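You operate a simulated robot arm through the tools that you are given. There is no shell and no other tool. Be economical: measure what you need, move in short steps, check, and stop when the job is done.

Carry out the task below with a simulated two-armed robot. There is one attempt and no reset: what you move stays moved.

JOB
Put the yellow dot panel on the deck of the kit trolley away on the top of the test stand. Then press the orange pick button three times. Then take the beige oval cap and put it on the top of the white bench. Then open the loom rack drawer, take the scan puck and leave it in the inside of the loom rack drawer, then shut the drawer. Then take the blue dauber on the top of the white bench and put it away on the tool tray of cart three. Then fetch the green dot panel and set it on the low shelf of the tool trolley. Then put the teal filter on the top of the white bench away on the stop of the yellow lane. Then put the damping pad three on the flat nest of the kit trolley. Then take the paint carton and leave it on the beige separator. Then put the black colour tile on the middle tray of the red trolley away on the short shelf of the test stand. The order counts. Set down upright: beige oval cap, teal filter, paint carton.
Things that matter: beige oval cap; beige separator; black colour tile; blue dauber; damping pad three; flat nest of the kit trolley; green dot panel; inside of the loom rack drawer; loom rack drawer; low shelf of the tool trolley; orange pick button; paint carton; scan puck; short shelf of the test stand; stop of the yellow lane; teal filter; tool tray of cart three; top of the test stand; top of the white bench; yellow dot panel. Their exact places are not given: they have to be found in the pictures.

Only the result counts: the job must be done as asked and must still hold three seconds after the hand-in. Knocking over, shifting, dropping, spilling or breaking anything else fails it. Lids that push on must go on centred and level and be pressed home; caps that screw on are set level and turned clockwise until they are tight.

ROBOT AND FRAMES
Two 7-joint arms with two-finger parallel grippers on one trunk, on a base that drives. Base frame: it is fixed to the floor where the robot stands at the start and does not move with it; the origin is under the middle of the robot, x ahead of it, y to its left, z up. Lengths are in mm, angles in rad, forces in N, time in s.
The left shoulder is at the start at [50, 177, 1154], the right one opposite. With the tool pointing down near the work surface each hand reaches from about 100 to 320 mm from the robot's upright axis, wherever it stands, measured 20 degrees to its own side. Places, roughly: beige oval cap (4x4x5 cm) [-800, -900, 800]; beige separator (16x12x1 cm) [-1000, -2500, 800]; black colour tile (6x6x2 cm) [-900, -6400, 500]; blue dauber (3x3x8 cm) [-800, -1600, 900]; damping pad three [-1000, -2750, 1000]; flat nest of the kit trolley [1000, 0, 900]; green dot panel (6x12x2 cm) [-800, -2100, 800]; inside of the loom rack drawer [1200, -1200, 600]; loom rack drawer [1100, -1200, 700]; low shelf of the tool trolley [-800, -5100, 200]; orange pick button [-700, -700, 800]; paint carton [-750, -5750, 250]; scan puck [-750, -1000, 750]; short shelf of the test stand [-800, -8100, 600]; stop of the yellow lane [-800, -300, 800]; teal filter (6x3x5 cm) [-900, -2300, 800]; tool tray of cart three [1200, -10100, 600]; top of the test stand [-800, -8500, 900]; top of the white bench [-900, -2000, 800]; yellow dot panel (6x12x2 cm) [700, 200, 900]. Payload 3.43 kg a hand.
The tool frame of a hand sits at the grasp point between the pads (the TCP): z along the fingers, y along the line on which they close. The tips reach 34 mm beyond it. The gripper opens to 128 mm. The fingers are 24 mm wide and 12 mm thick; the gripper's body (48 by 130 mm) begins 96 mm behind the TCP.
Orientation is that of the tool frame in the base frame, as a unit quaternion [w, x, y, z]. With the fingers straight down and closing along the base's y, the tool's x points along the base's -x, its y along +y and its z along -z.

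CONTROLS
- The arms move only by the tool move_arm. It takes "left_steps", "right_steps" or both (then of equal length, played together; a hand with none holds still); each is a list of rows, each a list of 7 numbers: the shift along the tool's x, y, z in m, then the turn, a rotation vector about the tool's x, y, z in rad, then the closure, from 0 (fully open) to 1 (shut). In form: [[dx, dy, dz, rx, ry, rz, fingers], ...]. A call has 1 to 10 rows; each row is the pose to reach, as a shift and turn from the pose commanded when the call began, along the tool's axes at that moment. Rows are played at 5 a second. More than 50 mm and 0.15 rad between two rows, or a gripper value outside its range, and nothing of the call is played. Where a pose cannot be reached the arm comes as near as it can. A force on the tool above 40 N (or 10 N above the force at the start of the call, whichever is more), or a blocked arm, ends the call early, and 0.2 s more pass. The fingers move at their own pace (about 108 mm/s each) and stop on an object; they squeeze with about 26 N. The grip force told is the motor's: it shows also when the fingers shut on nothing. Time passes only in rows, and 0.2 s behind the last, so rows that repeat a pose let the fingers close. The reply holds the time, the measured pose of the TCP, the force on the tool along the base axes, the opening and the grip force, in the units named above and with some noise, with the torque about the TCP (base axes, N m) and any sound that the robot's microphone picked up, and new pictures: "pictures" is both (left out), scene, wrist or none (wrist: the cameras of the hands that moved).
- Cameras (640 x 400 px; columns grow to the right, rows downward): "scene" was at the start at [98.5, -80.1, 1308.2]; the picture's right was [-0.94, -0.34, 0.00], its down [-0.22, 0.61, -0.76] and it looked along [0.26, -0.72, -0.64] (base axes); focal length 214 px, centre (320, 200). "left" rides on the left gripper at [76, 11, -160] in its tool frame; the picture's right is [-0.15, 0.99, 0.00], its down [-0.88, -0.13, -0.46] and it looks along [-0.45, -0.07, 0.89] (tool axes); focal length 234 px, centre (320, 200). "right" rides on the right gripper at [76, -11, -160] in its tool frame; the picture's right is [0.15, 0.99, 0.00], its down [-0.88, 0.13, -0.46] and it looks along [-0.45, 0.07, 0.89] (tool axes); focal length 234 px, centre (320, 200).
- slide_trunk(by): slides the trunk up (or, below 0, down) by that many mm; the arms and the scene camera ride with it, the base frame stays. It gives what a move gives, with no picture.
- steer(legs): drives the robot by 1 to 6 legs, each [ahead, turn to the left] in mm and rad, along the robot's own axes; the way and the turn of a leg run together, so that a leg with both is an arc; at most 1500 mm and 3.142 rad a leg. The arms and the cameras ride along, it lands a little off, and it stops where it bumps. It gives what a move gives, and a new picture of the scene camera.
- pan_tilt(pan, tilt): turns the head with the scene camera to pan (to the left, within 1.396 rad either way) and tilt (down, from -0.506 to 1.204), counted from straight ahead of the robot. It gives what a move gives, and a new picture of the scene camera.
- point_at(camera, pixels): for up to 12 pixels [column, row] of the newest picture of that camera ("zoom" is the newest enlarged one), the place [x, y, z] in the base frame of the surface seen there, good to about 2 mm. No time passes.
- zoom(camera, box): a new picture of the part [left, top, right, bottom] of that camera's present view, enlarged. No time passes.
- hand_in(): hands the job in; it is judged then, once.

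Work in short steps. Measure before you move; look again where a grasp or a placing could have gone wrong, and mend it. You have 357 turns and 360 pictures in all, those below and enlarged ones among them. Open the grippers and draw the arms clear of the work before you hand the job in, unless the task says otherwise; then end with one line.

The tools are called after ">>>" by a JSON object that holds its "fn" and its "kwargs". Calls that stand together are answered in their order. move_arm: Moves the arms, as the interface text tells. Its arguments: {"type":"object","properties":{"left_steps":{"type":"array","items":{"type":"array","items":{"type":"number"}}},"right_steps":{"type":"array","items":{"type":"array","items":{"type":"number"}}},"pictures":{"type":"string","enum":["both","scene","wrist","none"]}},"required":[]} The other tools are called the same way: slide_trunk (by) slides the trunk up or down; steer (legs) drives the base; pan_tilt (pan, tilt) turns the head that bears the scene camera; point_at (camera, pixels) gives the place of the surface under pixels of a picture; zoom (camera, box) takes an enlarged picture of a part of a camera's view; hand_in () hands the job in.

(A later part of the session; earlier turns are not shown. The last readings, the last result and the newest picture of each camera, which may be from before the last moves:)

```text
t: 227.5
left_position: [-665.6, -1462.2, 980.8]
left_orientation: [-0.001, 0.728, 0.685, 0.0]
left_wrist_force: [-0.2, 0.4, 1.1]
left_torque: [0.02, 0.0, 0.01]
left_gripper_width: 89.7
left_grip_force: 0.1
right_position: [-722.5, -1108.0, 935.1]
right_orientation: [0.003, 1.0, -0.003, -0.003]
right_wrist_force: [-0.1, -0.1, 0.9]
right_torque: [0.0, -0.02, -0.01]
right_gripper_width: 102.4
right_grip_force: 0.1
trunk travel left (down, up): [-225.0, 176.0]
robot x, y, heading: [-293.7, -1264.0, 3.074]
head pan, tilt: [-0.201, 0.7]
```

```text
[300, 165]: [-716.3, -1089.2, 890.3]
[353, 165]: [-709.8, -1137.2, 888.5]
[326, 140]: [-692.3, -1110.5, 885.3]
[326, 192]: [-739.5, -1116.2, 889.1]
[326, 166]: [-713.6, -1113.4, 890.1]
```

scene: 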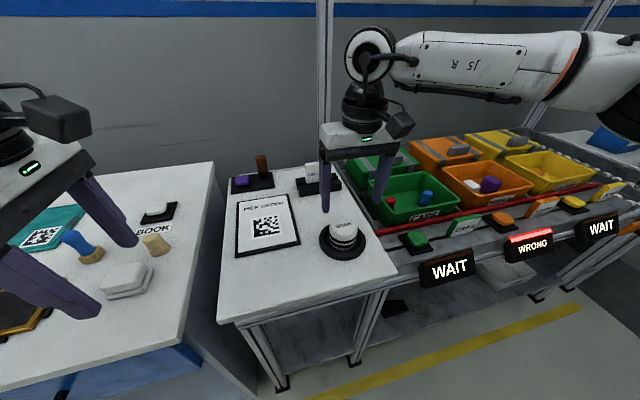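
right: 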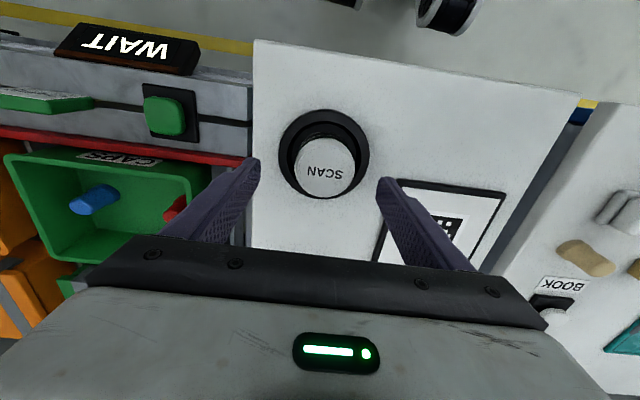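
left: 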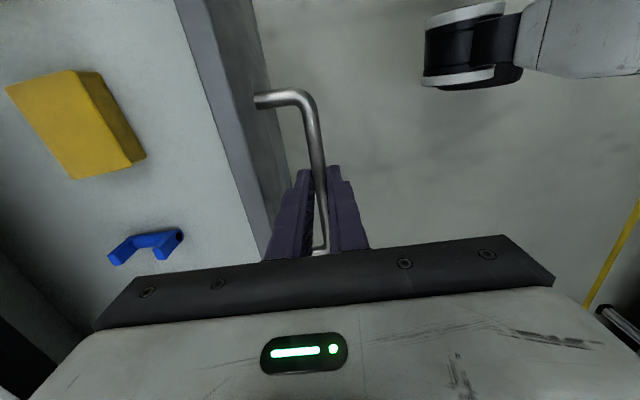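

Centre (-715,-1113). Trim, lower 46 mm and close.

>>> {"fn": "move_arm", "kwargs": {"right_steps": [[0.007, 0.005, 0.015, 0, 0, 0, 0.2], [0.007, 0.005, 0.035, 0, 0, 0, 0.2], [0.007, 0.005, 0.045, 0, 0, 0, 0.2], [0.007, 0.005, 0.045, 0, 0, 0, 0.5], [0.007, 0.005, 0.045, 0, 0, 0, 1], [0.007, 0.005, 0.045, 0, 0, 0, 1]], "pictures": "wrist"}}

```text
t: 228.9
left_position: [-665.8, -1460.9, 981.2]
left_orientation: [0.0, 0.728, 0.685, 0.0]
left_wrist_force: [-0.9, -1.3, 1.0]
left_torque: [0.02, 0.03, 0.02]
left_gripper_width: 89.6
left_grip_force: 0.0
right_position: [-714.1, -1113.0, 891.6]
right_orientation: [0.005, 1.0, -0.003, -0.003]
right_wrist_force: [-0.7, 1.1, 0.6]
right_torque: [0.07, 0.01, 0.03]
right_gripper_width: 57.4
right_grip_force: 25.7
trunk travel left (down, up): [-225.0, 176.0]
robot x, y, heading: [-290.9, -1263.4, 3.079]
head pan, tilt: [-0.201, 0.7]
```

right: 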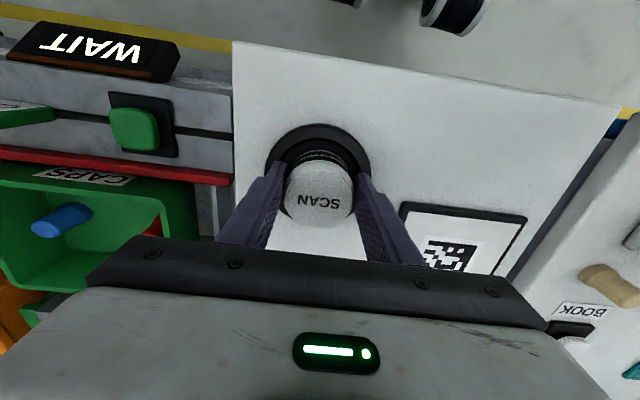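

Gripped at 57.4 mm. I lift it.

>>> {"fn": "move_arm", "kwargs": {"right_steps": [[0, 0, -0.02, 0, 0, 0, 1], [0, 0, -0.05, 0, 0, 0, 1], [0.03, 0, -0.08, 0, 0, 0, 1], [0.065, 0, -0.1, 0, 0, 0, 1], [0.1, 0, -0.12, 0, 0, 0, 1]], "pictures": "scene"}}

>>> {"fn": "zoom", "kwargs": {"camera": "scene", "box": [220, 90, 480, 290]}}

```text
t: 230.1
left_position: [-664.7, -1460.7, 980.2]
left_orientation: [0.0, 0.729, 0.685, -0.001]
left_wrist_force: [0.5, 0.4, 0.9]
left_torque: [-0.02, 0.0, 0.01]
left_gripper_width: 89.6
left_grip_force: 0.0
right_position: [-611.7, -1114.0, 1009.3]
right_orientation: [0.002, 1.0, -0.002, -0.003]
right_wrist_force: [-0.5, -0.4, -1.6]
right_torque: [0.03, 0.0, 0.03]
right_gripper_width: 56.9
right_grip_force: 26.6
trunk travel left (down, up): [-225.0, 176.0]
robot x, y, heading: [-292.5, -1263.2, 3.079]
head pan, tilt: [-0.201, 0.7]
```

scene: 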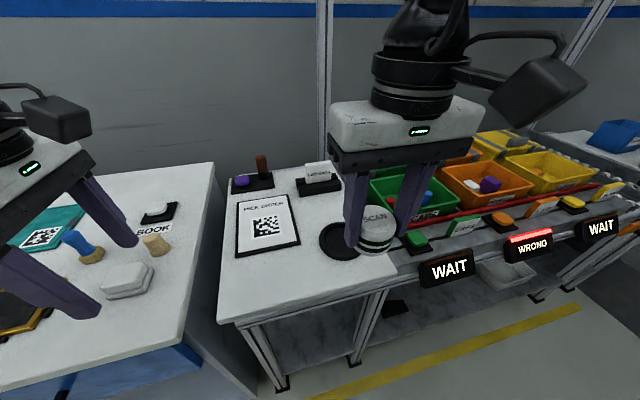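

```text
2.00 times, centred on (350, 190) of scene
```

zoom: 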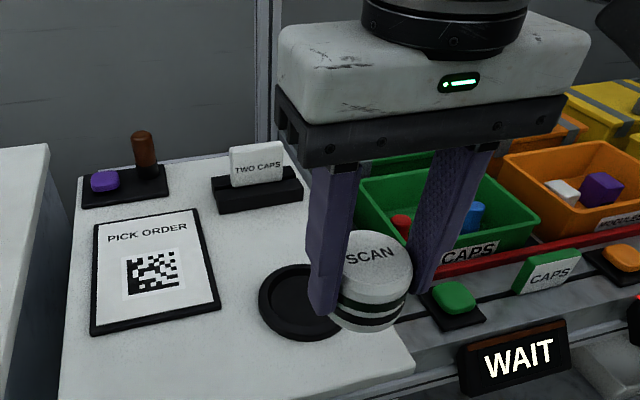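

The puck is held. I back off, turn round to the rack and stop short of the open drawer.

>>> {"fn": "steer", "kwargs": {"legs": [[-300, 0], [0, -3.08], [330, 0]]}}

>>> {"fn": "pan_tilt", "kwargs": {"pan": -0.2, "tilt": 0.7}}

```text
t: 241.3
left_position: [700.7, -1110.8, 980.2]
left_orientation: [0.0, -0.683, 0.731, 0.0]
left_wrist_force: [0.1, -1.1, -0.1]
left_torque: [0.01, 0.0, -0.01]
left_gripper_width: 89.5
left_grip_force: 0.0
right_position: [646.4, -1457.6, 1009.0]
right_orientation: [0.001, 0.006, 1.0, 0.003]
right_wrist_force: [0.0, 0.2, -1.4]
right_torque: [0.01, 0.01, 0.0]
right_gripper_width: 56.6
right_grip_force: 26.8
trunk travel left (down, up): [-225.0, 176.0]
robot x, y, heading: [327.5, -1308.0, -0.069]
head pan, tilt: [-0.201, 0.7]
```

scene: 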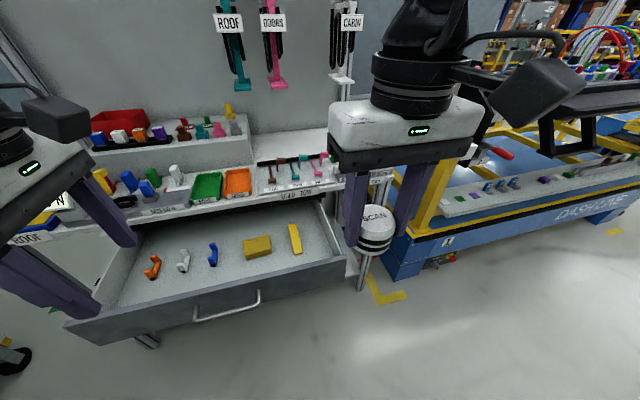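

```text
t: 241.9
left_position: [700.5, -1110.9, 979.5]
left_orientation: [0.001, -0.683, 0.731, -0.001]
left_wrist_force: [0.1, -0.1, 0.7]
left_torque: [0.01, -0.01, 0.02]
left_gripper_width: 89.4
left_grip_force: 0.2
right_position: [645.6, -1455.9, 1008.9]
right_orientation: [0.003, 0.007, 1.0, 0.002]
right_wrist_force: [-0.1, 0.4, -2.1]
right_torque: [-0.01, 0.05, -0.03]
right_gripper_width: 57.0
right_grip_force: 25.8
trunk travel left (down, up): [-225.0, 176.0]
robot x, y, heading: [322.1, -1308.4, -0.07]
head pan, tilt: [-0.201, 0.7]
```

scene: 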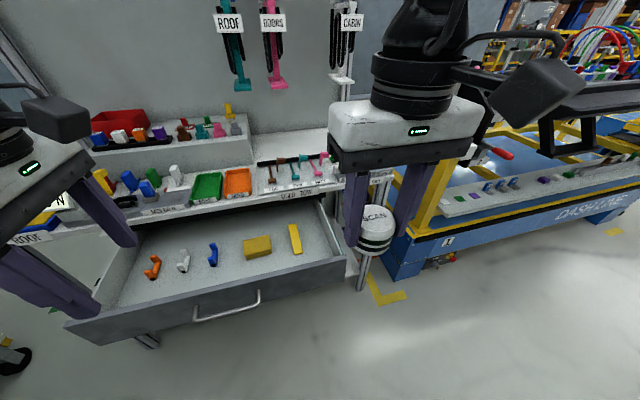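

I measure drawer walls, stick and block from here.

>>> {"fn": "point_at", "kwargs": {"camera": "scene", "pixels": [[320, 245], [310, 260], [325, 228], [296, 253], [290, 228], [300, 270], [280, 278], [245, 258], [270, 252], [225, 280], [342, 258], [250, 285]]}}

>>> {"fn": "slide_trunk", "kwargs": {"by": -60}}

```text
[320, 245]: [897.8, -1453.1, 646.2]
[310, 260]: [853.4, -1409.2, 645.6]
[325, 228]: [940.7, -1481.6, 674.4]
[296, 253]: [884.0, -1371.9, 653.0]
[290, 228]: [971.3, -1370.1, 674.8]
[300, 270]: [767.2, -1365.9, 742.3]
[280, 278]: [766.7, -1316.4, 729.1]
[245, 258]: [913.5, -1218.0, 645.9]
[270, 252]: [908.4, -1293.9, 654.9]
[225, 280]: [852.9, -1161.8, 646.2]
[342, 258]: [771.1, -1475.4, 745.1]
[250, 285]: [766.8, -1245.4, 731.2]
```

```text
t: 242.9
left_position: [700.0, -1109.9, 921.9]
left_orientation: [0.001, -0.683, 0.73, -0.001]
left_wrist_force: [0.3, -0.2, 0.6]
left_torque: [0.01, 0.0, 0.0]
left_gripper_width: 89.7
left_grip_force: 0.0
right_position: [645.8, -1457.3, 949.2]
right_orientation: [0.002, 0.006, 1.0, 0.003]
right_wrist_force: [0.5, 0.3, -1.3]
right_torque: [0.0, -0.02, 0.04]
right_gripper_width: 56.8
right_grip_force: 26.2
trunk travel left (down, up): [-165.0, 236.0]
robot x, y, heading: [327.6, -1307.6, -0.075]
head pan, tilt: [-0.201, 0.7]
```

I choose (835,-1395) near the drawer front, clear of the stick. I drive 70 mm closer.

>>> {"fn": "steer", "kwargs": {"legs": [[0, 0.07], [70, 0]]}}

```text
t: 244.3
left_position: [755.5, -1084.8, 920.3]
left_orientation: [0.001, 0.708, -0.706, -0.001]
left_wrist_force: [0.4, -0.6, -0.1]
left_torque: [-0.01, 0.0, 0.01]
left_gripper_width: 89.2
left_grip_force: 0.1
right_position: [724.6, -1434.1, 949.1]
right_orientation: [0.001, -0.029, 1.0, 0.003]
right_wrist_force: [0.3, -0.6, -1.8]
right_torque: [0.03, 0.04, 0.01]
right_gripper_width: 56.9
right_grip_force: 25.6
trunk travel left (down, up): [-165.0, 236.0]
robot x, y, heading: [397.8, -1309.3, -0.002]
head pan, tilt: [-0.201, 0.7]
```

scene: 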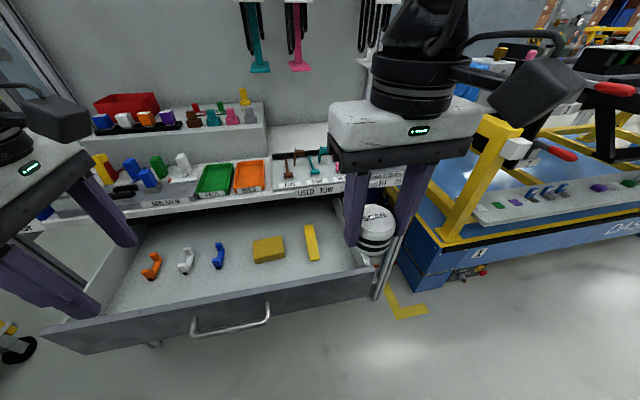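

I move the puck over the spot and down to z≈810 (above the drawer walls).

>>> {"fn": "move_arm", "kwargs": {"right_steps": [[-0.04, 0.012, 0.01, 0, 0, 0, 1], [-0.08, 0.024, 0.025, 0, 0, 0, 1], [-0.112, 0.033, 0.05, 0, 0, 0, 1], [-0.112, 0.033, 0.09, 0, 0, 0, 1], [-0.112, 0.033, 0.13, 0, 0, 0, 1]]}}

```text
t: 245.5
left_position: [755.3, -1086.1, 921.6]
left_orientation: [0.0, 0.708, -0.707, 0.001]
left_wrist_force: [0.3, -1.0, 0.0]
left_torque: [0.02, 0.0, 0.03]
left_gripper_width: 89.7
left_grip_force: 0.0
right_position: [821.2, -1429.4, 826.1]
right_orientation: [0.004, -0.029, 1.0, 0.003]
right_wrist_force: [0.7, -0.9, -1.5]
right_torque: [-0.02, 0.01, -0.02]
right_gripper_width: 56.9
right_grip_force: 26.3
right hand out of reach, approached as far as the arm can: row 2, 3, 4, 5
trunk travel left (down, up): [-165.0, 236.0]
robot x, y, heading: [399.6, -1305.2, -0.003]
head pan, tilt: [-0.201, 0.7]
```

scene: 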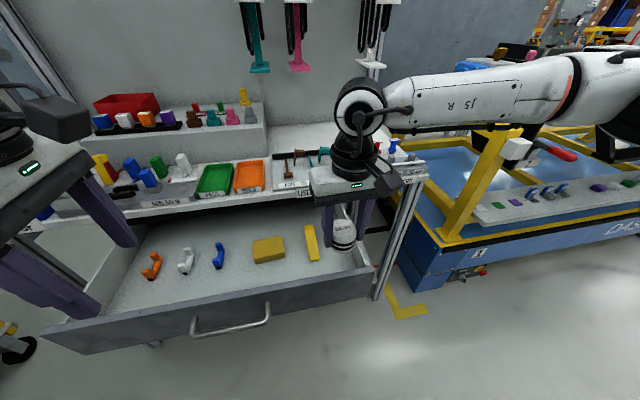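
right: 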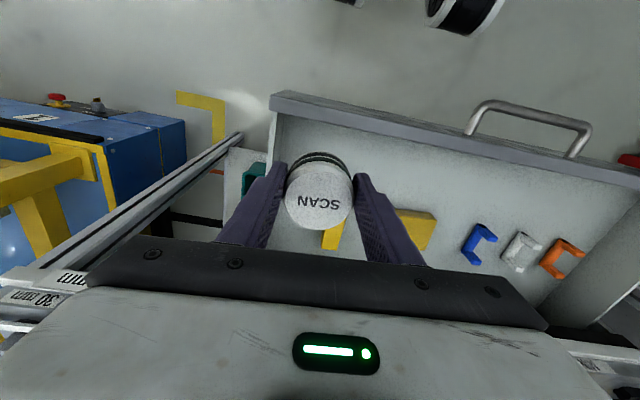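

The right arm is limited inward here. Turning the base left 0.09 rad swings the hand to about (832,-1391).

>>> {"fn": "steer", "kwargs": {"legs": [[0, 0.09]]}}

```text
t: 246.4
left_position: [733.5, -1053.7, 920.7]
left_orientation: [-0.001, 0.739, -0.674, 0.001]
left_wrist_force: [0.2, -0.5, 0.6]
left_torque: [-0.03, 0.0, -0.02]
left_gripper_width: 89.7
left_grip_force: 0.0
right_position: [830.4, -1390.2, 826.3]
right_orientation: [0.003, -0.073, 0.997, 0.004]
right_wrist_force: [-0.1, 0.8, -2.2]
right_torque: [-0.03, 0.01, 0.02]
right_gripper_width: 56.9
right_grip_force: 25.9
trunk travel left (down, up): [-165.0, 236.0]
robot x, y, heading: [392.9, -1306.2, 0.085]
head pan, tilt: [-0.201, 0.7]
```

scene: 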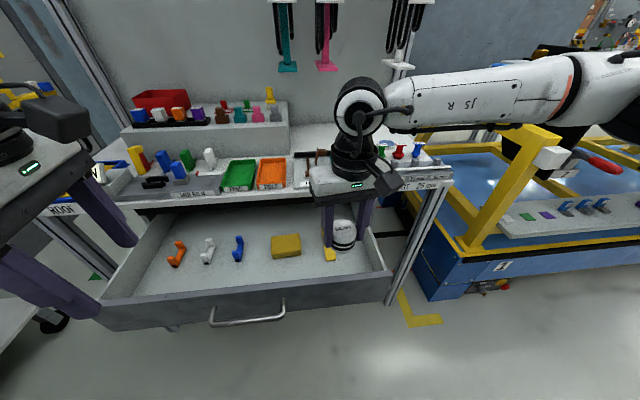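

I lower toward the drawer floor in steps.

>>> {"fn": "move_arm", "kwargs": {"right_steps": [[0, 0, 0.035, 0, 0, 0, 1], [0, 0, 0.07, 0, 0, 0, 1], [0, 0, 0.1, 0, 0, 0, 1]], "pictures": "wrist"}}

```text
t: 247.2
left_position: [734.6, -1054.9, 921.8]
left_orientation: [0.0, 0.738, -0.674, 0.001]
left_wrist_force: [0.2, -0.9, 0.1]
left_torque: [0.02, 0.01, -0.01]
left_gripper_width: 89.4
left_grip_force: 0.1
right_position: [823.2, -1413.7, 736.1]
right_orientation: [0.003, -0.074, 0.997, 0.005]
right_wrist_force: [-0.1, 0.5, -1.7]
right_torque: [0.02, 0.04, 0.01]
right_gripper_width: 56.8
right_grip_force: 25.8
right hand out of reach, approached as far as the arm can: row 1, 2, 3
trunk travel left (down, up): [-165.0, 236.0]
robot x, y, heading: [393.8, -1304.5, 0.087]
head pan, tilt: [-0.201, 0.7]
```

right: 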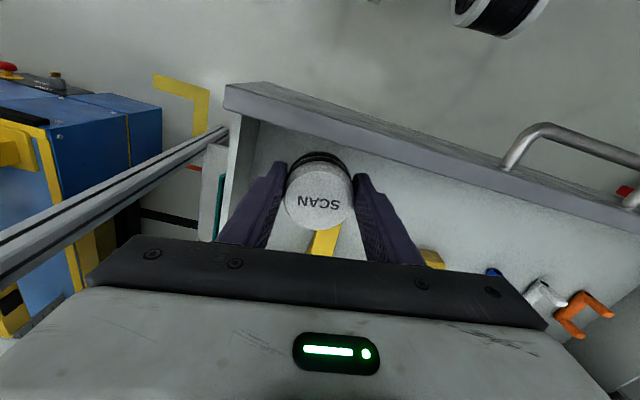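

The hand drifts outward as it lowers. I turn the base another 0.05 rad to recentre, then continue.

>>> {"fn": "steer", "kwargs": {"legs": [[0, 0.05]]}}

>>> {"fn": "move_arm", "kwargs": {"right_steps": [[0, 0, 0.015, 0, 0, 0, 1], [0, 0, 0.03, 0, 0, 0, 1]], "pictures": "wrist"}}

```text
t: 248.0
left_position: [722.2, -1037.1, 920.9]
left_orientation: [0.0, 0.755, -0.656, 0.0]
left_wrist_force: [0.4, 0.0, -0.6]
left_torque: [-0.02, 0.01, 0.0]
left_gripper_width: 89.8
left_grip_force: 0.0
right_position: [828.3, -1392.2, 736.7]
right_orientation: [0.002, -0.097, 0.995, 0.004]
right_wrist_force: [0.0, 0.9, -1.4]
right_torque: [-0.02, 0.01, -0.01]
right_gripper_width: 56.8
right_grip_force: 26.4
trunk travel left (down, up): [-165.0, 236.0]
robot x, y, heading: [395.2, -1307.5, 0.136]
head pan, tilt: [-0.201, 0.7]
```

scene: 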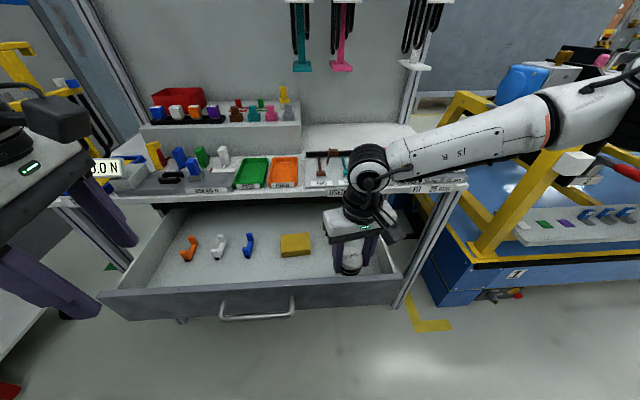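

```text
t: 248.6
left_position: [721.5, -1037.2, 920.6]
left_orientation: [-0.001, 0.755, -0.656, 0.002]
left_wrist_force: [-0.1, 0.4, 0.0]
left_torque: [0.01, 0.0, -0.03]
left_gripper_width: 89.5
left_grip_force: 0.1
right_position: [824.4, -1402.5, 711.7]
right_orientation: [0.005, -0.097, 0.995, 0.006]
right_wrist_force: [0.7, -0.3, -1.6]
right_torque: [-0.01, 0.02, -0.03]
right_gripper_width: 56.8
right_grip_force: 26.1
right hand out of reach, approached as far as the arm can: row 1, 2
trunk travel left (down, up): [-165.0, 236.0]
robot x, y, heading: [394.4, -1307.7, 0.141]
head pan, tilt: [-0.201, 0.7]
```

right: 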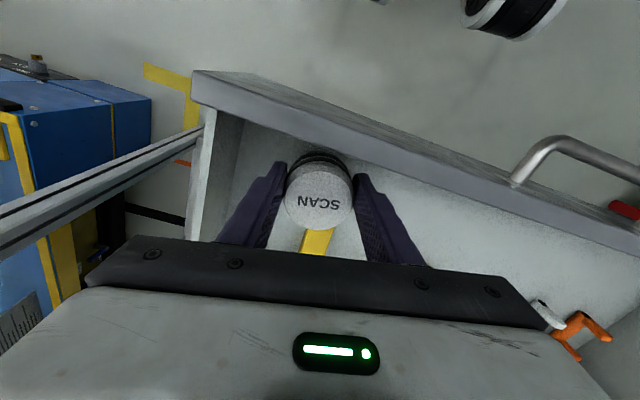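

I continue down in small steps until contact.

>>> {"fn": "move_arm", "kwargs": {"right_steps": [[0, 0, 0.008, 0, 0, 0, 1], [0, 0, 0.014, 0, 0, 0, 1], [0, 0, 0.018, 0, 0, 0, 1], [0, 0, 0.021, 0, 0, 0, 1]], "pictures": "wrist"}}

```text
t: 249.6
left_position: [722.0, -1037.8, 920.4]
left_orientation: [0.0, 0.754, -0.656, 0.001]
left_wrist_force: [-0.3, -0.2, -1.0]
left_torque: [0.04, 0.03, 0.02]
left_gripper_width: 89.4
left_grip_force: 0.1
right_position: [822.8, -1410.9, 698.7]
right_orientation: [0.004, -0.098, 0.995, 0.006]
right_wrist_force: [0.6, 0.4, -1.5]
right_torque: [0.02, 0.01, -0.01]
right_gripper_width: 56.6
right_grip_force: 25.9
right hand out of reach, approached as far as the arm can: row 1, 2, 3, 4
trunk travel left (down, up): [-165.0, 236.0]
robot x, y, heading: [392.2, -1306.7, 0.139]
head pan, tilt: [-0.201, 0.7]
```

right: 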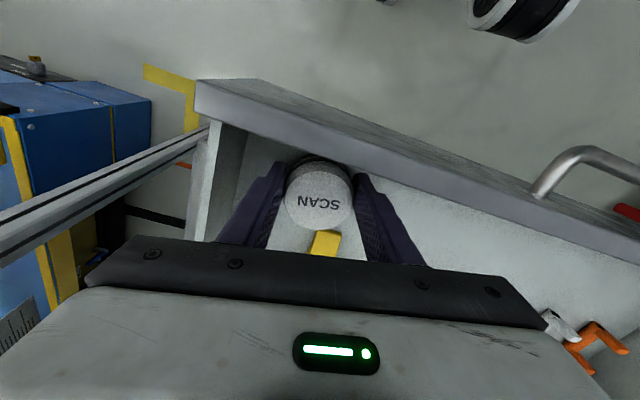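

No contact yet; I use the trunk for a straight descent of a few mm.

>>> {"fn": "slide_trunk", "kwargs": {"by": -4}}

>>> {"fn": "slide_trunk", "kwargs": {"by": -3}}

```text
t: 250.2
left_position: [721.6, -1037.5, 917.1]
left_orientation: [-0.001, 0.755, -0.656, 0.0]
left_wrist_force: [-0.4, -0.3, -1.3]
left_torque: [0.03, 0.0, 0.01]
left_gripper_width: 89.5
left_grip_force: 0.1
right_position: [822.9, -1411.6, 692.6]
right_orientation: [0.004, -0.097, 0.995, 0.005]
right_wrist_force: [0.5, 0.0, -1.4]
right_torque: [0.0, 0.03, 0.0]
right_gripper_width: 56.6
right_grip_force: 25.9
trunk travel left (down, up): [-161.0, 240.0]
robot x, y, heading: [397.5, -1304.5, 0.139]
head pan, tilt: [-0.201, 0.7]
```

```text
t: 250.7
left_position: [720.8, -1037.7, 914.4]
left_orientation: [-0.002, 0.754, -0.657, 0.002]
left_wrist_force: [-0.2, -0.3, -0.2]
left_torque: [0.0, -0.03, -0.01]
left_gripper_width: 89.5
left_grip_force: 0.1
right_position: [822.5, -1410.3, 693.1]
right_orientation: [0.005, -0.098, 0.995, 0.006]
right_wrist_force: [-2.3, -4.5, 18.9]
right_torque: [-0.62, 0.11, -0.04]
right_gripper_width: 57.1
right_grip_force: 26.3
trunk travel left (down, up): [-158.0, 243.0]
robot x, y, heading: [393.2, -1306.8, 0.14]
head pan, tilt: [-0.201, 0.7]
```

Contact (19 N) at z≈693. I open to ~74 mm and rise.

>>> {"fn": "move_arm", "kwargs": {"right_steps": [[0, 0, 0, 0, 0, 0, 0.46], [0, 0, 0, 0, 0, 0, 0.44], [0, 0, 0, 0, 0, 0, 0.44], [0, 0, -0.04, 0, 0, 0, 0.44], [0, 0, -0.08, 0, 0, 0, 0.44], [0, 0, -0.12, 0, 0, 0, 0.44], [0, 0, -0.16, 0, 0, 0, 0.44], [0.02, 0, -0.2, 0, 0, 0, 0.44], [0.05, 0, -0.23, 0, 0, 0, 0.44]]}}

```text
t: 252.7
left_position: [722.7, -1038.0, 913.0]
left_orientation: [-0.001, 0.755, -0.656, 0.001]
left_wrist_force: [-0.2, -0.2, -0.1]
left_torque: [0.03, -0.03, 0.0]
left_gripper_width: 89.4
left_grip_force: 0.0
right_position: [771.0, -1425.0, 922.7]
right_orientation: [0.003, -0.098, 0.995, 0.006]
right_wrist_force: [-0.9, 0.5, 0.1]
right_torque: [-0.02, 0.0, -0.03]
right_gripper_width: 71.8
right_grip_force: 0.0
trunk travel left (down, up): [-158.0, 243.0]
robot x, y, heading: [394.9, -1309.2, 0.139]
head pan, tilt: [-0.201, 0.7]
```

scene: 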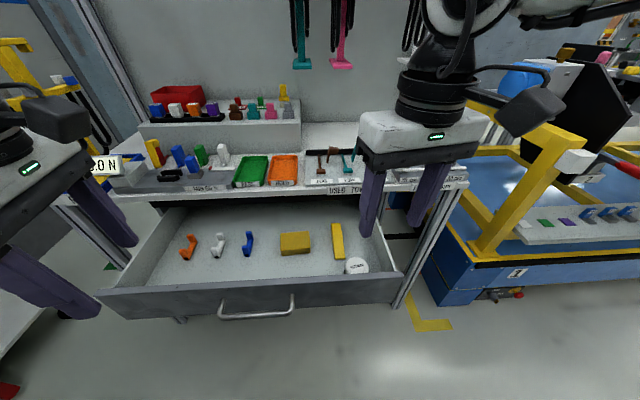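
right: 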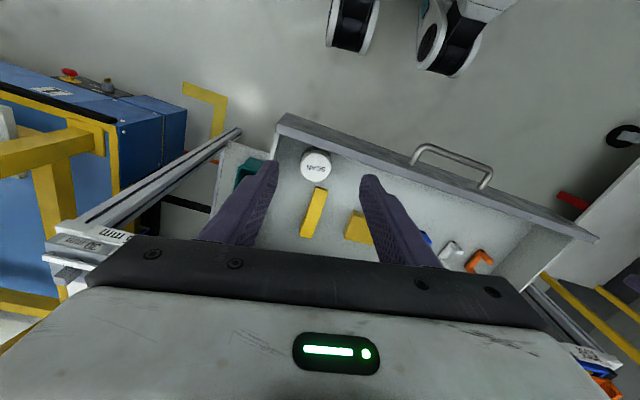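

The puck stands in the drawer at (357,266). Now I turn the left hand to neutral yaw, shut its fingers, and bring it in front of the handle to push.

>>> {"fn": "move_arm", "kwargs": {"left_steps": [[0.0, 0.01, 0, 0, 0, 0.149, 0.6], [0.015, 0.02, 0, 0, 0, 0.298, 1], [0.03, 0.03, 0, 0, 0, 0.447, 1], [0.045, 0.05, 0, 0, 0, 0.596, 1], [0.06, 0.06, 0, 0, 0, 0.745, 1], [0.08, 0.07, 0, 0, 0, 0.894, 1], [0.1, 0.075, 0, 0, 0, 1.043, 1], [0.12, 0.075, 0, 0, 0, 1.192, 1], [0.135, 0.075, 0, 0, 0, 1.341, 1], [0.147, 0.075, 0, 0, 0, 1.49, 1]]}}

```text
t: 254.9
left_position: [668.8, -1195.4, 911.4]
left_orientation: [0.001, -0.108, 0.994, 0.001]
left_wrist_force: [-0.2, -0.1, -0.6]
left_torque: [0.01, 0.01, 0.01]
left_gripper_width: 0.0
left_grip_force: 25.8
right_position: [772.1, -1425.6, 921.4]
right_orientation: [0.004, -0.098, 0.995, 0.005]
right_wrist_force: [0.7, -0.1, -0.7]
right_torque: [-0.03, -0.04, -0.03]
right_gripper_width: 71.6
right_grip_force: 0.1
trunk travel left (down, up): [-158.0, 243.0]
robot x, y, heading: [396.4, -1307.8, 0.138]
head pan, tilt: [-0.201, 0.7]
```

scene: 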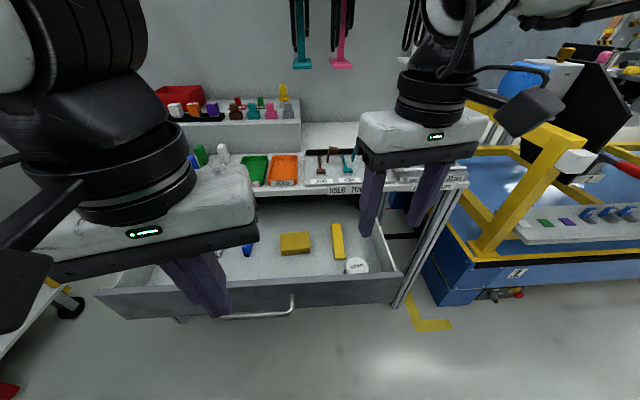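
left: 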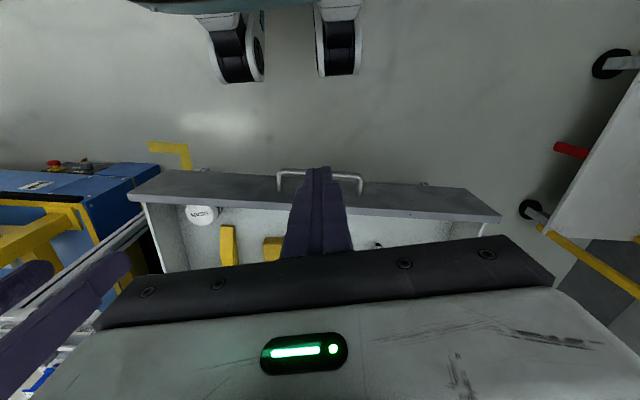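

I lower the left hand to handle height in front of the bar.

>>> {"fn": "move_arm", "kwargs": {"left_steps": [[0, 0, 0.045, 0, 0, 0, 1], [0, 0, 0.09, 0, 0, 0, 1], [0, 0, 0.135, 0, 0, 0, 1], [0, 0, 0.17, 0, 0, 0, 1], [0, 0, 0.19, 0, 0, 0, 1]], "pictures": "wrist"}}

```text
t: 256.1
left_position: [667.0, -1194.2, 725.3]
left_orientation: [0.001, -0.109, 0.994, 0.0]
left_wrist_force: [0.5, -0.9, -0.9]
left_torque: [0.03, -0.01, 0.03]
left_gripper_width: 0.0
left_grip_force: 26.1
right_position: [771.7, -1425.5, 922.1]
right_orientation: [0.004, -0.097, 0.995, 0.006]
right_wrist_force: [0.3, -1.1, -0.4]
right_torque: [-0.01, 0.01, 0.0]
right_gripper_width: 71.6
right_grip_force: 0.1
trunk travel left (down, up): [-158.0, 243.0]
robot x, y, heading: [392.8, -1305.8, 0.134]
head pan, tilt: [-0.201, 0.7]
```

left: 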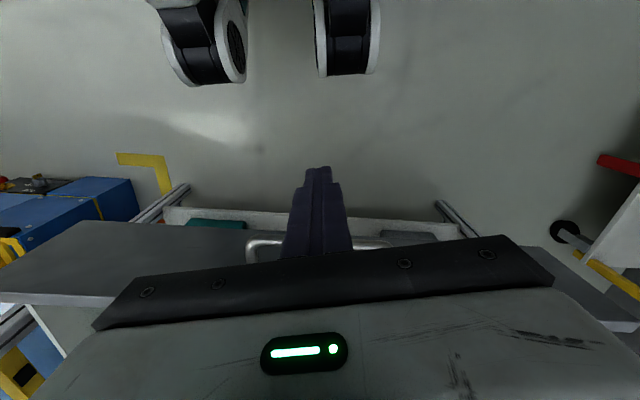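

I push the bar forward gently, first 160 mm.

>>> {"fn": "move_arm", "kwargs": {"left_steps": [[-0.02, -0.0044, 0, 0, 0, 0, 1], [-0.039, -0.0087, 0, 0, 0, 0, 1], [-0.054, -0.012, 0, 0, 0, 0, 1], [-0.068, -0.0151, 0, 0, 0, 0, 1], [-0.083, -0.0184, 0, 0, 0, 0, 1], [-0.1, -0.0222, 0, 0, 0, 0, 1], [-0.117, -0.026, 0, 0, 0, 0, 1], [-0.134, -0.0298, 0, 0, 0, 0, 1], [-0.151, -0.0336, 0, 0, 0, 0, 1], [-0.166, -0.0369, 0, 0, 0, 0, 1]]}}

```text
t: 258.3
left_position: [836.9, -1192.8, 723.6]
left_orientation: [0.001, -0.109, 0.994, 0.0]
left_wrist_force: [-0.2, 0.4, 0.9]
left_torque: [-0.02, 0.03, 0.0]
left_gripper_width: 0.0
left_grip_force: 25.9
right_position: [771.5, -1425.1, 922.2]
right_orientation: [0.004, -0.097, 0.995, 0.006]
right_wrist_force: [0.6, -0.1, 0.6]
right_torque: [0.0, 0.0, 0.0]
right_gripper_width: 71.7
right_grip_force: 0.1
trunk travel left (down, up): [-158.0, 243.0]
robot x, y, heading: [397.9, -1302.5, 0.133]
head pan, tilt: [-0.201, 0.7]
```

scene: 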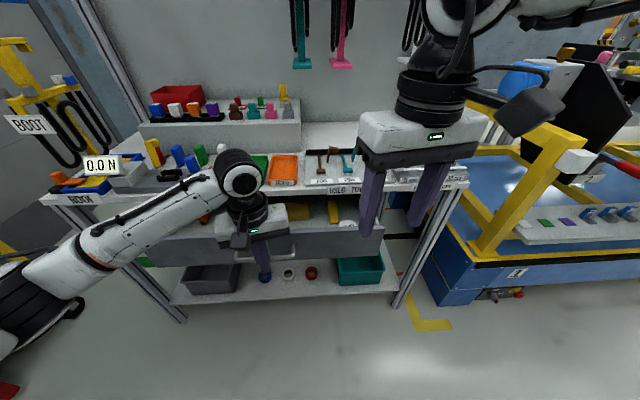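
left: 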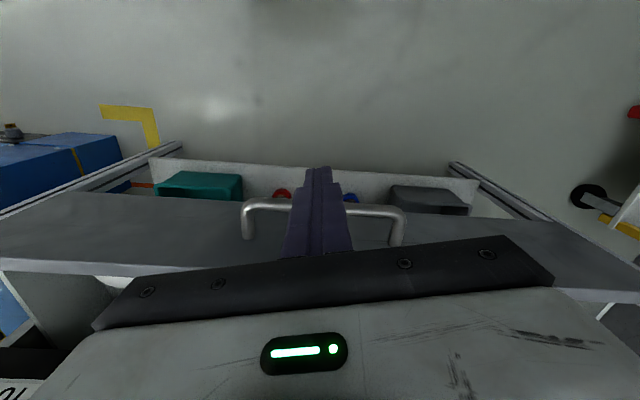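

The drawer slides along. I push the remaining ~110 mm more slowly.

>>> {"fn": "move_arm", "kwargs": {"left_steps": [[-0.015, -0.0033, 0, 0, 0, 0, 1], [-0.03, -0.0067, 0, 0, 0, 0, 1], [-0.045, -0.01, 0, 0, 0, 0, 1], [-0.06, -0.0133, 0, 0, 0, 0, 1], [-0.075, -0.0167, 0, 0, 0, 0, 1], [-0.088, -0.0196, 0, 0, 0, 0, 1], [-0.097, -0.0216, 0, 0, 0, 0, 1], [-0.103, -0.0229, 0, 0, 0, 0, 1], [-0.107, -0.0238, 0, 0, 0, 0, 1], [-0.11, -0.0245, 0, 0, 0, 0, 1]]}}

```text
t: 260.5
left_position: [946.4, -1193.8, 725.2]
left_orientation: [-0.005, -0.108, 0.994, 0.002]
left_wrist_force: [-31.9, 1.2, 6.0]
left_torque: [-0.01, 0.74, -0.25]
left_gripper_width: 0.0
left_grip_force: 26.1
right_position: [768.7, -1424.6, 922.9]
right_orientation: [0.005, -0.097, 0.995, 0.006]
right_wrist_force: [0.7, 0.1, 0.1]
right_torque: [0.0, -0.03, 0.02]
right_gripper_width: 71.8
right_grip_force: 0.0
trunk travel left (down, up): [-158.0, 243.0]
robot x, y, heading: [394.9, -1309.2, 0.138]
head pan, tilt: [-0.201, 0.7]
```

scene: 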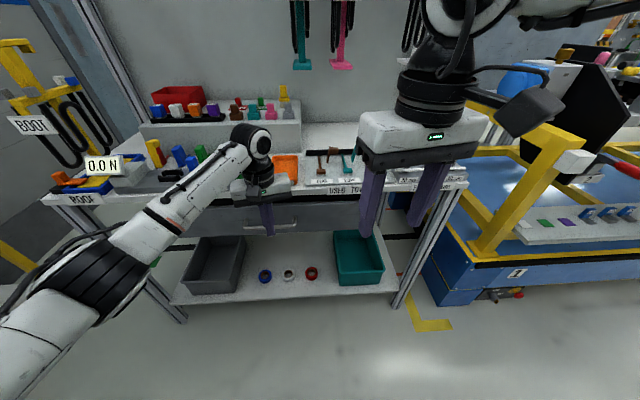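
left: 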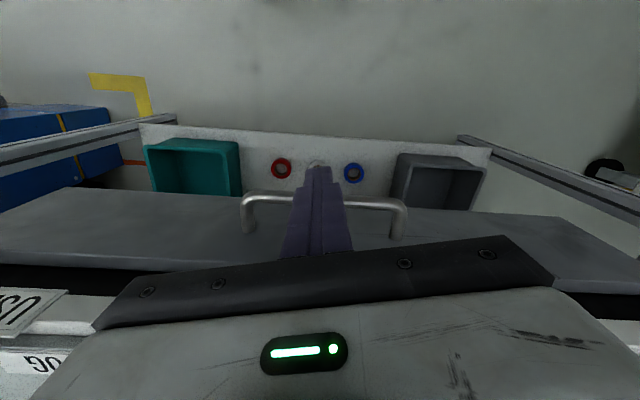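

32 N at TCP x=946: the drawer is at its stop. I draw back and check the front's position.

>>> {"fn": "move_arm", "kwargs": {"left_steps": [[0.03, 0.0067, 0, 0, 0, 0, 1], [0.07, 0.0156, 0, 0, 0, 0, 1], [0.11, 0.0245, 0, 0, 0, 0, 1], [0.15, 0.0333, 0, 0, 0, 0, 0.8], [0.19, 0.0422, -0.02, 0, 0, 0, 0.6], [0.2, 0.0444, -0.06, 0, 0, 0, 0.3], [0.2, 0.0444, -0.1, 0, 0, 0, 0.3], [0.2, 0.0444, -0.14, 0, 0, 0, 0.3], [0.2, 0.0444, -0.18, 0, 0, 0, 0.3]], "pictures": "none"}}

>>> {"fn": "pan_tilt", "kwargs": {"pan": -0.1, "tilt": 0.6}}

```text
t: 262.5
left_position: [746.0, -1195.7, 903.0]
left_orientation: [0.001, -0.109, 0.994, 0.001]
left_wrist_force: [-0.5, -0.3, 0.2]
left_torque: [0.0, 0.02, -0.01]
left_gripper_width: 89.4
left_grip_force: 0.0
right_position: [771.2, -1425.6, 922.4]
right_orientation: [0.004, -0.097, 0.995, 0.007]
right_wrist_force: [-0.3, 0.3, 0.0]
right_torque: [0.01, -0.01, -0.01]
right_gripper_width: 71.2
right_grip_force: 0.0
trunk travel left (down, up): [-158.0, 243.0]
robot x, y, heading: [396.5, -1307.3, 0.139]
head pan, tilt: [-0.201, 0.7]
```

```text
t: 263.1
left_position: [746.2, -1195.3, 904.2]
left_orientation: [0.001, -0.109, 0.994, 0.001]
left_wrist_force: [-0.3, -0.4, -0.4]
left_torque: [0.0, 0.01, 0.02]
left_gripper_width: 89.6
left_grip_force: 0.0
right_position: [770.2, -1426.1, 923.0]
right_orientation: [0.004, -0.098, 0.995, 0.006]
right_wrist_force: [0.3, 0.1, 0.5]
right_torque: [0.02, -0.02, 0.02]
right_gripper_width: 71.7
right_grip_force: 0.1
trunk travel left (down, up): [-158.0, 243.0]
robot x, y, heading: [395.6, -1307.8, 0.137]
head pan, tilt: [-0.099, 0.6]
```

scene: 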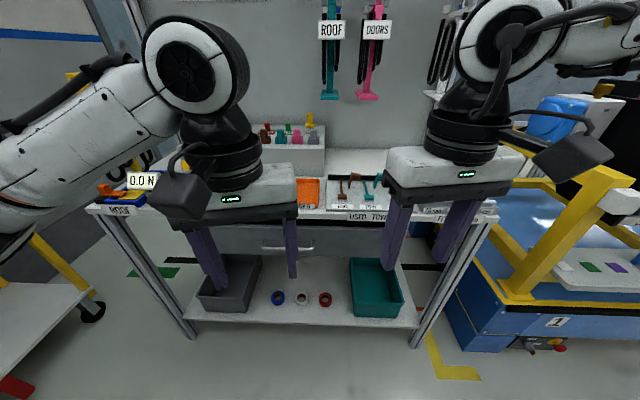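

>>> {"fn": "point_at", "kwargs": {"camera": "scene", "pixels": [[350, 235], [335, 230], [240, 235], [350, 219]]}}

```text
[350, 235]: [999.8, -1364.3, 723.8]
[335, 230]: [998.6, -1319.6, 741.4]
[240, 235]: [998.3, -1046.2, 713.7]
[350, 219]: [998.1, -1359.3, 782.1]
```

The drawer front is at x≈999 – shut as at the start. I raise the trunk, back off and go to the white bench for the blue dauber.

>>> {"fn": "slide_trunk", "kwargs": {"by": 80}}

>>> {"fn": "steer", "kwargs": {"legs": [[-400, 0], [0, 3.0], [0, 0.5], [290, 0], [0, -0.5]]}}

>>> {"fn": "pan_tilt", "kwargs": {"pan": 0.15, "tilt": 0.65}}

```text
t: 264.3
left_position: [746.3, -1195.7, 983.7]
left_orientation: [0.002, -0.11, 0.994, 0.001]
left_wrist_force: [0.3, 0.0, 0.9]
left_torque: [0.05, -0.01, 0.0]
left_gripper_width: 89.6
left_grip_force: 0.1
right_position: [771.2, -1424.0, 1001.7]
right_orientation: [0.004, -0.098, 0.995, 0.006]
right_wrist_force: [-0.1, 0.4, 0.2]
right_torque: [0.02, -0.03, 0.04]
right_gripper_width: 71.5
right_grip_force: 0.1
trunk travel left (down, up): [-238.0, 163.0]
robot x, y, heading: [398.1, -1303.4, 0.134]
head pan, tilt: [-0.099, 0.6]
```

```text
t: 278.5
left_position: [-612.0, -1599.0, 982.9]
left_orientation: [0.001, 0.997, 0.073, -0.001]
left_wrist_force: [-0.3, -0.3, -0.5]
left_torque: [0.02, -0.02, -0.01]
left_gripper_width: 89.4
left_grip_force: 0.0
right_position: [-619.6, -1367.3, 1002.1]
right_orientation: [0.006, 0.998, 0.061, -0.004]
right_wrist_force: [0.1, -0.2, 0.2]
right_torque: [-0.01, 0.03, 0.01]
right_gripper_width: 71.9
right_grip_force: 0.1
trunk travel left (down, up): [-238.0, 163.0]
robot x, y, heading: [-252.4, -1514.3, -3.082]
head pan, tilt: [-0.099, 0.6]
```

scene: 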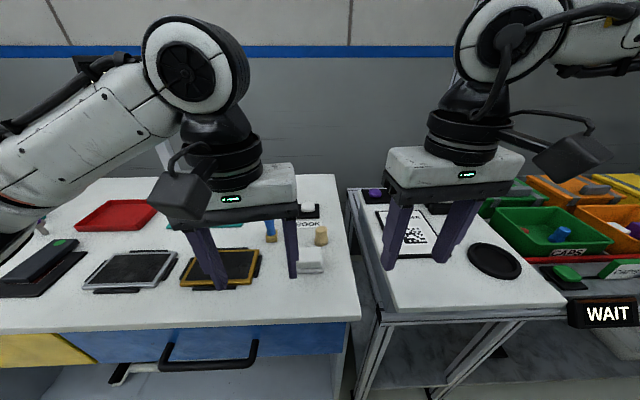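

```text
t: 279.2
left_position: [-612.9, -1599.5, 983.3]
left_orientation: [0.0, 0.997, 0.073, -0.002]
left_wrist_force: [0.2, -0.3, 0.5]
left_torque: [0.02, 0.0, 0.04]
left_gripper_width: 89.7
left_grip_force: 0.1
right_position: [-619.6, -1368.7, 1001.6]
right_orientation: [0.005, 0.998, 0.061, -0.004]
right_wrist_force: [-0.1, -0.9, 0.3]
right_torque: [-0.01, -0.02, -0.01]
right_gripper_width: 71.8
right_grip_force: 0.2
trunk travel left (down, up): [-238.0, 163.0]
robot x, y, heading: [-253.9, -1514.9, -3.078]
head pan, tilt: [0.15, 0.649]
```

scene: 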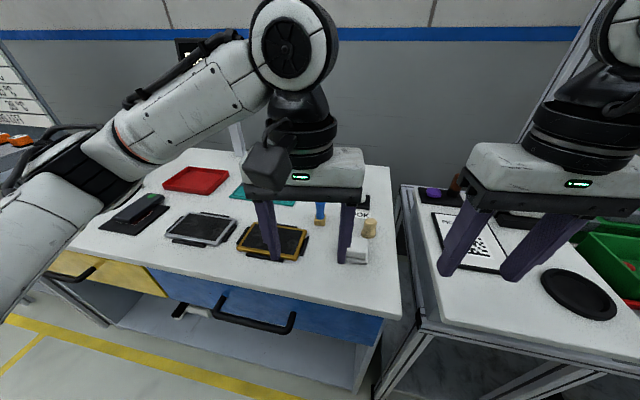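

I move the left hand forward to just above the dauber for a wrist view.

>>> {"fn": "move_arm", "kwargs": {"left_steps": [[-0.04, 0, 0, 0, 0, 0, 0.3], [-0.08, 0, 0, 0, 0, 0, 0.3], [-0.12, 0, 0, 0, 0, 0, 0.3], [-0.16, 0, 0, 0, 0, 0, 0.3], [-0.2, 0.001, 0, 0, 0, 0, 0.3]], "pictures": "wrist"}}

```text
t: 280.4
left_position: [-811.5, -1628.3, 986.0]
left_orientation: [0.001, 0.997, 0.073, -0.001]
left_wrist_force: [-0.5, -0.9, 0.8]
left_torque: [0.05, 0.01, -0.03]
left_gripper_width: 89.3
left_grip_force: 0.1
right_position: [-619.3, -1368.2, 1001.9]
right_orientation: [0.006, 0.998, 0.061, -0.003]
right_wrist_force: [0.7, 0.4, -0.3]
right_torque: [-0.01, 0.02, -0.01]
right_gripper_width: 71.8
right_grip_force: 0.0
trunk travel left (down, up): [-238.0, 163.0]
robot x, y, heading: [-252.5, -1517.6, -3.073]
head pan, tilt: [0.15, 0.649]
```

left: 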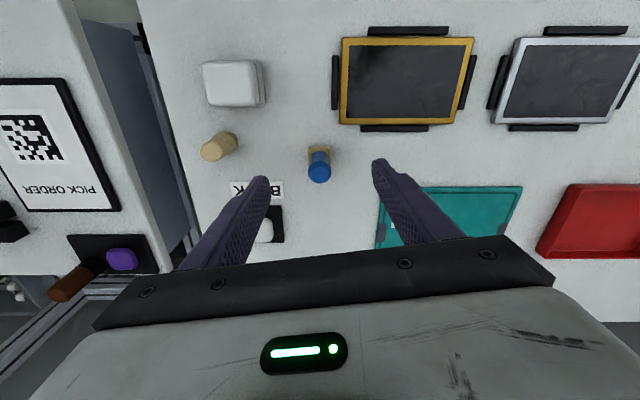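

I measure the dauber's top (319,172) and base (319,150).

>>> {"fn": "point_at", "kwargs": {"camera": "left", "pixels": [[319, 172], [312, 170], [328, 168], [319, 150], [309, 150], [330, 148], [319, 162], [330, 155]]}}

>>> {"fn": "zoom", "kwargs": {"camera": "left", "box": [280, 120, 360, 200]}}

```text
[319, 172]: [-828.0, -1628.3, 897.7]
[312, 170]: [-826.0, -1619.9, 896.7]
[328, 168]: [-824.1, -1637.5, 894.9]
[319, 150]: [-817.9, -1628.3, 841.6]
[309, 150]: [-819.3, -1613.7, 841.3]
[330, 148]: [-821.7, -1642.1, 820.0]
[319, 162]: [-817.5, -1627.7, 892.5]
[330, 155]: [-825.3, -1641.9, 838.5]
```

```text
5.00 times, centred on (320, 160) of left
```

zoom: 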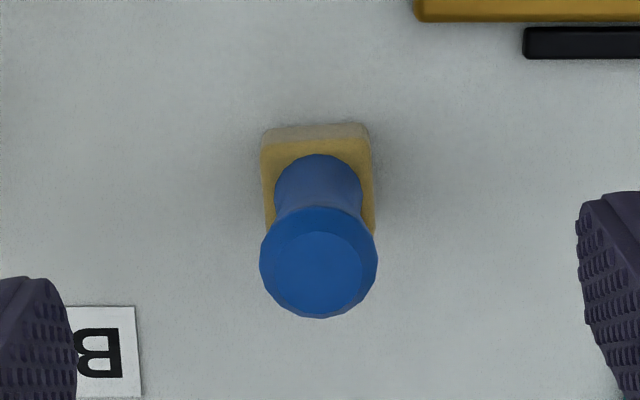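

Dauber centre (-828,-1628), top 897. I lower to TCP z≈880 with fingers at 64 mm, then close.

>>> {"fn": "move_arm", "kwargs": {"left_steps": [[-0.016, -0.002, 0.03, 0, 0, 0, 0.5], [-0.016, -0.002, 0.07, 0, 0, 0, 0.5], [-0.016, -0.002, 0.106, 0, 0, 0, 0.5], [-0.016, -0.002, 0.106, 0, 0, 0, 0.8], [-0.016, -0.002, 0.106, 0, 0, 0, 1], [-0.016, -0.002, 0.106, 0, 0, 0, 1]], "pictures": "wrist"}}

```text
t: 281.8
left_position: [-829.5, -1628.3, 881.2]
left_orientation: [0.0, 0.997, 0.073, -0.001]
left_wrist_force: [-0.8, 0.6, -0.1]
left_torque: [0.02, -0.05, 0.0]
left_gripper_width: 26.4
left_grip_force: 26.1
right_position: [-618.8, -1367.5, 1002.1]
right_orientation: [0.006, 0.998, 0.061, -0.004]
right_wrist_force: [0.1, -0.3, 0.2]
right_torque: [0.04, 0.02, 0.03]
right_gripper_width: 71.4
right_grip_force: 0.0
trunk travel left (down, up): [-238.0, 163.0]
robot x, y, heading: [-253.6, -1514.3, -3.081]
head pan, tilt: [0.15, 0.649]
```

left: 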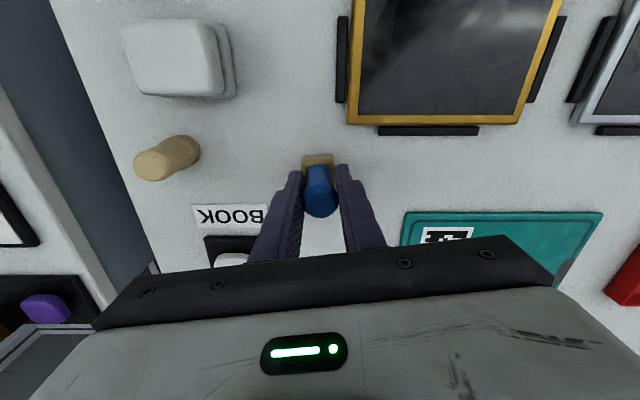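

Gripped at 26.4 mm. I lift and retract.

>>> {"fn": "move_arm", "kwargs": {"left_steps": [[0, 0, -0.04, 0, 0, 0, 1], [0, 0, -0.08, 0, 0, 0, 1], [0.02, 0, -0.12, 0, 0, 0, 1], [0.06, 0, -0.13, 0, 0, 0, 1], [0.1, 0, -0.13, 0, 0, 0, 1], [0.15, 0, -0.13, 0, 0, 0, 1], [0.2, 0, -0.13, 0, 0, 0, 1], [0.24, 0, -0.13, 0, 0, 0, 1]], "pictures": "wrist"}}

>>> {"fn": "steer", "kwargs": {"legs": [[-250, 0], [0, 1.511]]}}

```text
t: 283.6
left_position: [-587.7, -1598.2, 1009.3]
left_orientation: [0.0, 0.997, 0.073, -0.001]
left_wrist_force: [0.0, 0.5, -0.6]
left_torque: [-0.01, -0.01, 0.02]
left_gripper_width: 26.1
left_grip_force: 26.2
right_position: [-620.4, -1367.3, 1002.3]
right_orientation: [0.005, 0.998, 0.061, -0.004]
right_wrist_force: [0.2, -0.1, -0.4]
right_torque: [-0.02, 0.01, 0.0]
right_gripper_width: 72.1
right_grip_force: 0.0
trunk travel left (down, up): [-238.0, 163.0]
robot x, y, heading: [-251.6, -1516.9, -3.082]
head pan, tilt: [0.15, 0.649]
```

left: 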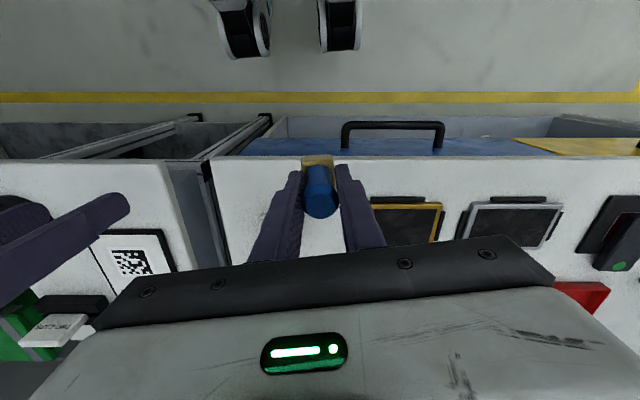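

```text
t: 289.1
left_position: [56.5, -1839.6, 1008.3]
left_orientation: [0.0, 0.674, 0.739, 0.0]
left_wrist_force: [-0.5, 0.0, 0.3]
left_torque: [0.01, -0.01, 0.01]
left_gripper_width: 26.4
left_grip_force: 25.7
right_position: [-175.7, -1856.2, 1002.5]
right_orientation: [0.007, 0.683, 0.731, 0.002]
right_wrist_force: [-0.2, 0.0, 0.1]
right_torque: [-0.01, 0.01, -0.01]
right_gripper_width: 71.7
right_grip_force: 0.1
trunk travel left (down, up): [-238.0, 163.0]
robot x, y, heading: [-6.1, -1498.6, -1.566]
head pan, tilt: [0.15, 0.649]
```

scene: 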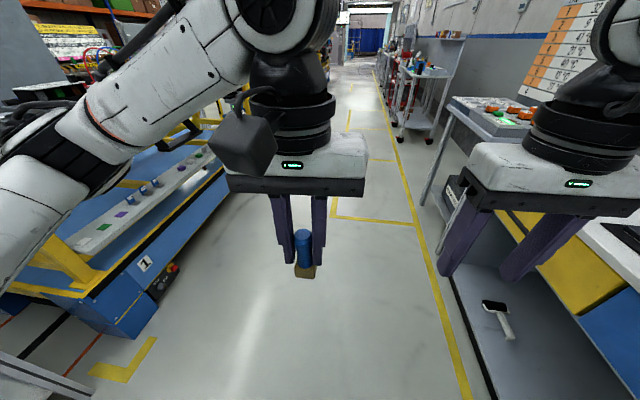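

Dauber held upright. I drive down the aisle.

>>> {"fn": "steer", "kwargs": {"legs": [[1500, 0], [1500, 0], [1500, 0]]}}

```text
t: 310.7
left_position: [63.2, -6351.3, 1008.0]
left_orientation: [0.0, 0.667, 0.745, 0.0]
left_wrist_force: [0.2, 0.2, -0.2]
left_torque: [0.01, 0.01, -0.01]
left_gripper_width: 26.1
left_grip_force: 25.9
right_position: [-166.8, -6373.5, 1001.2]
right_orientation: [0.007, 0.675, 0.738, 0.001]
right_wrist_force: [-0.1, -0.2, 0.0]
right_torque: [0.02, -0.01, 0.0]
right_gripper_width: 72.0
right_grip_force: 0.1
trunk travel left (down, up): [-238.0, 163.0]
robot x, y, heading: [-7.1, -6014.0, -1.54]
head pan, tilt: [0.15, 0.649]
```

scene: 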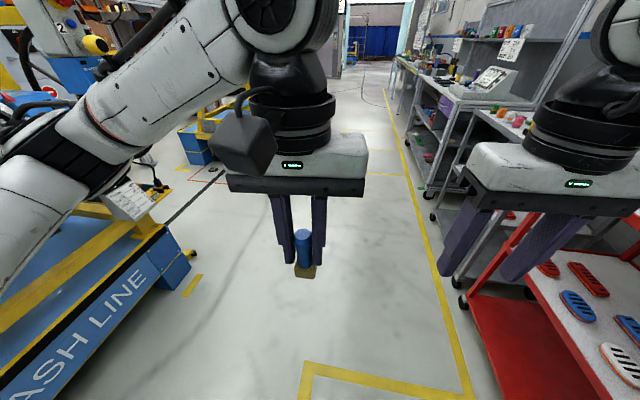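

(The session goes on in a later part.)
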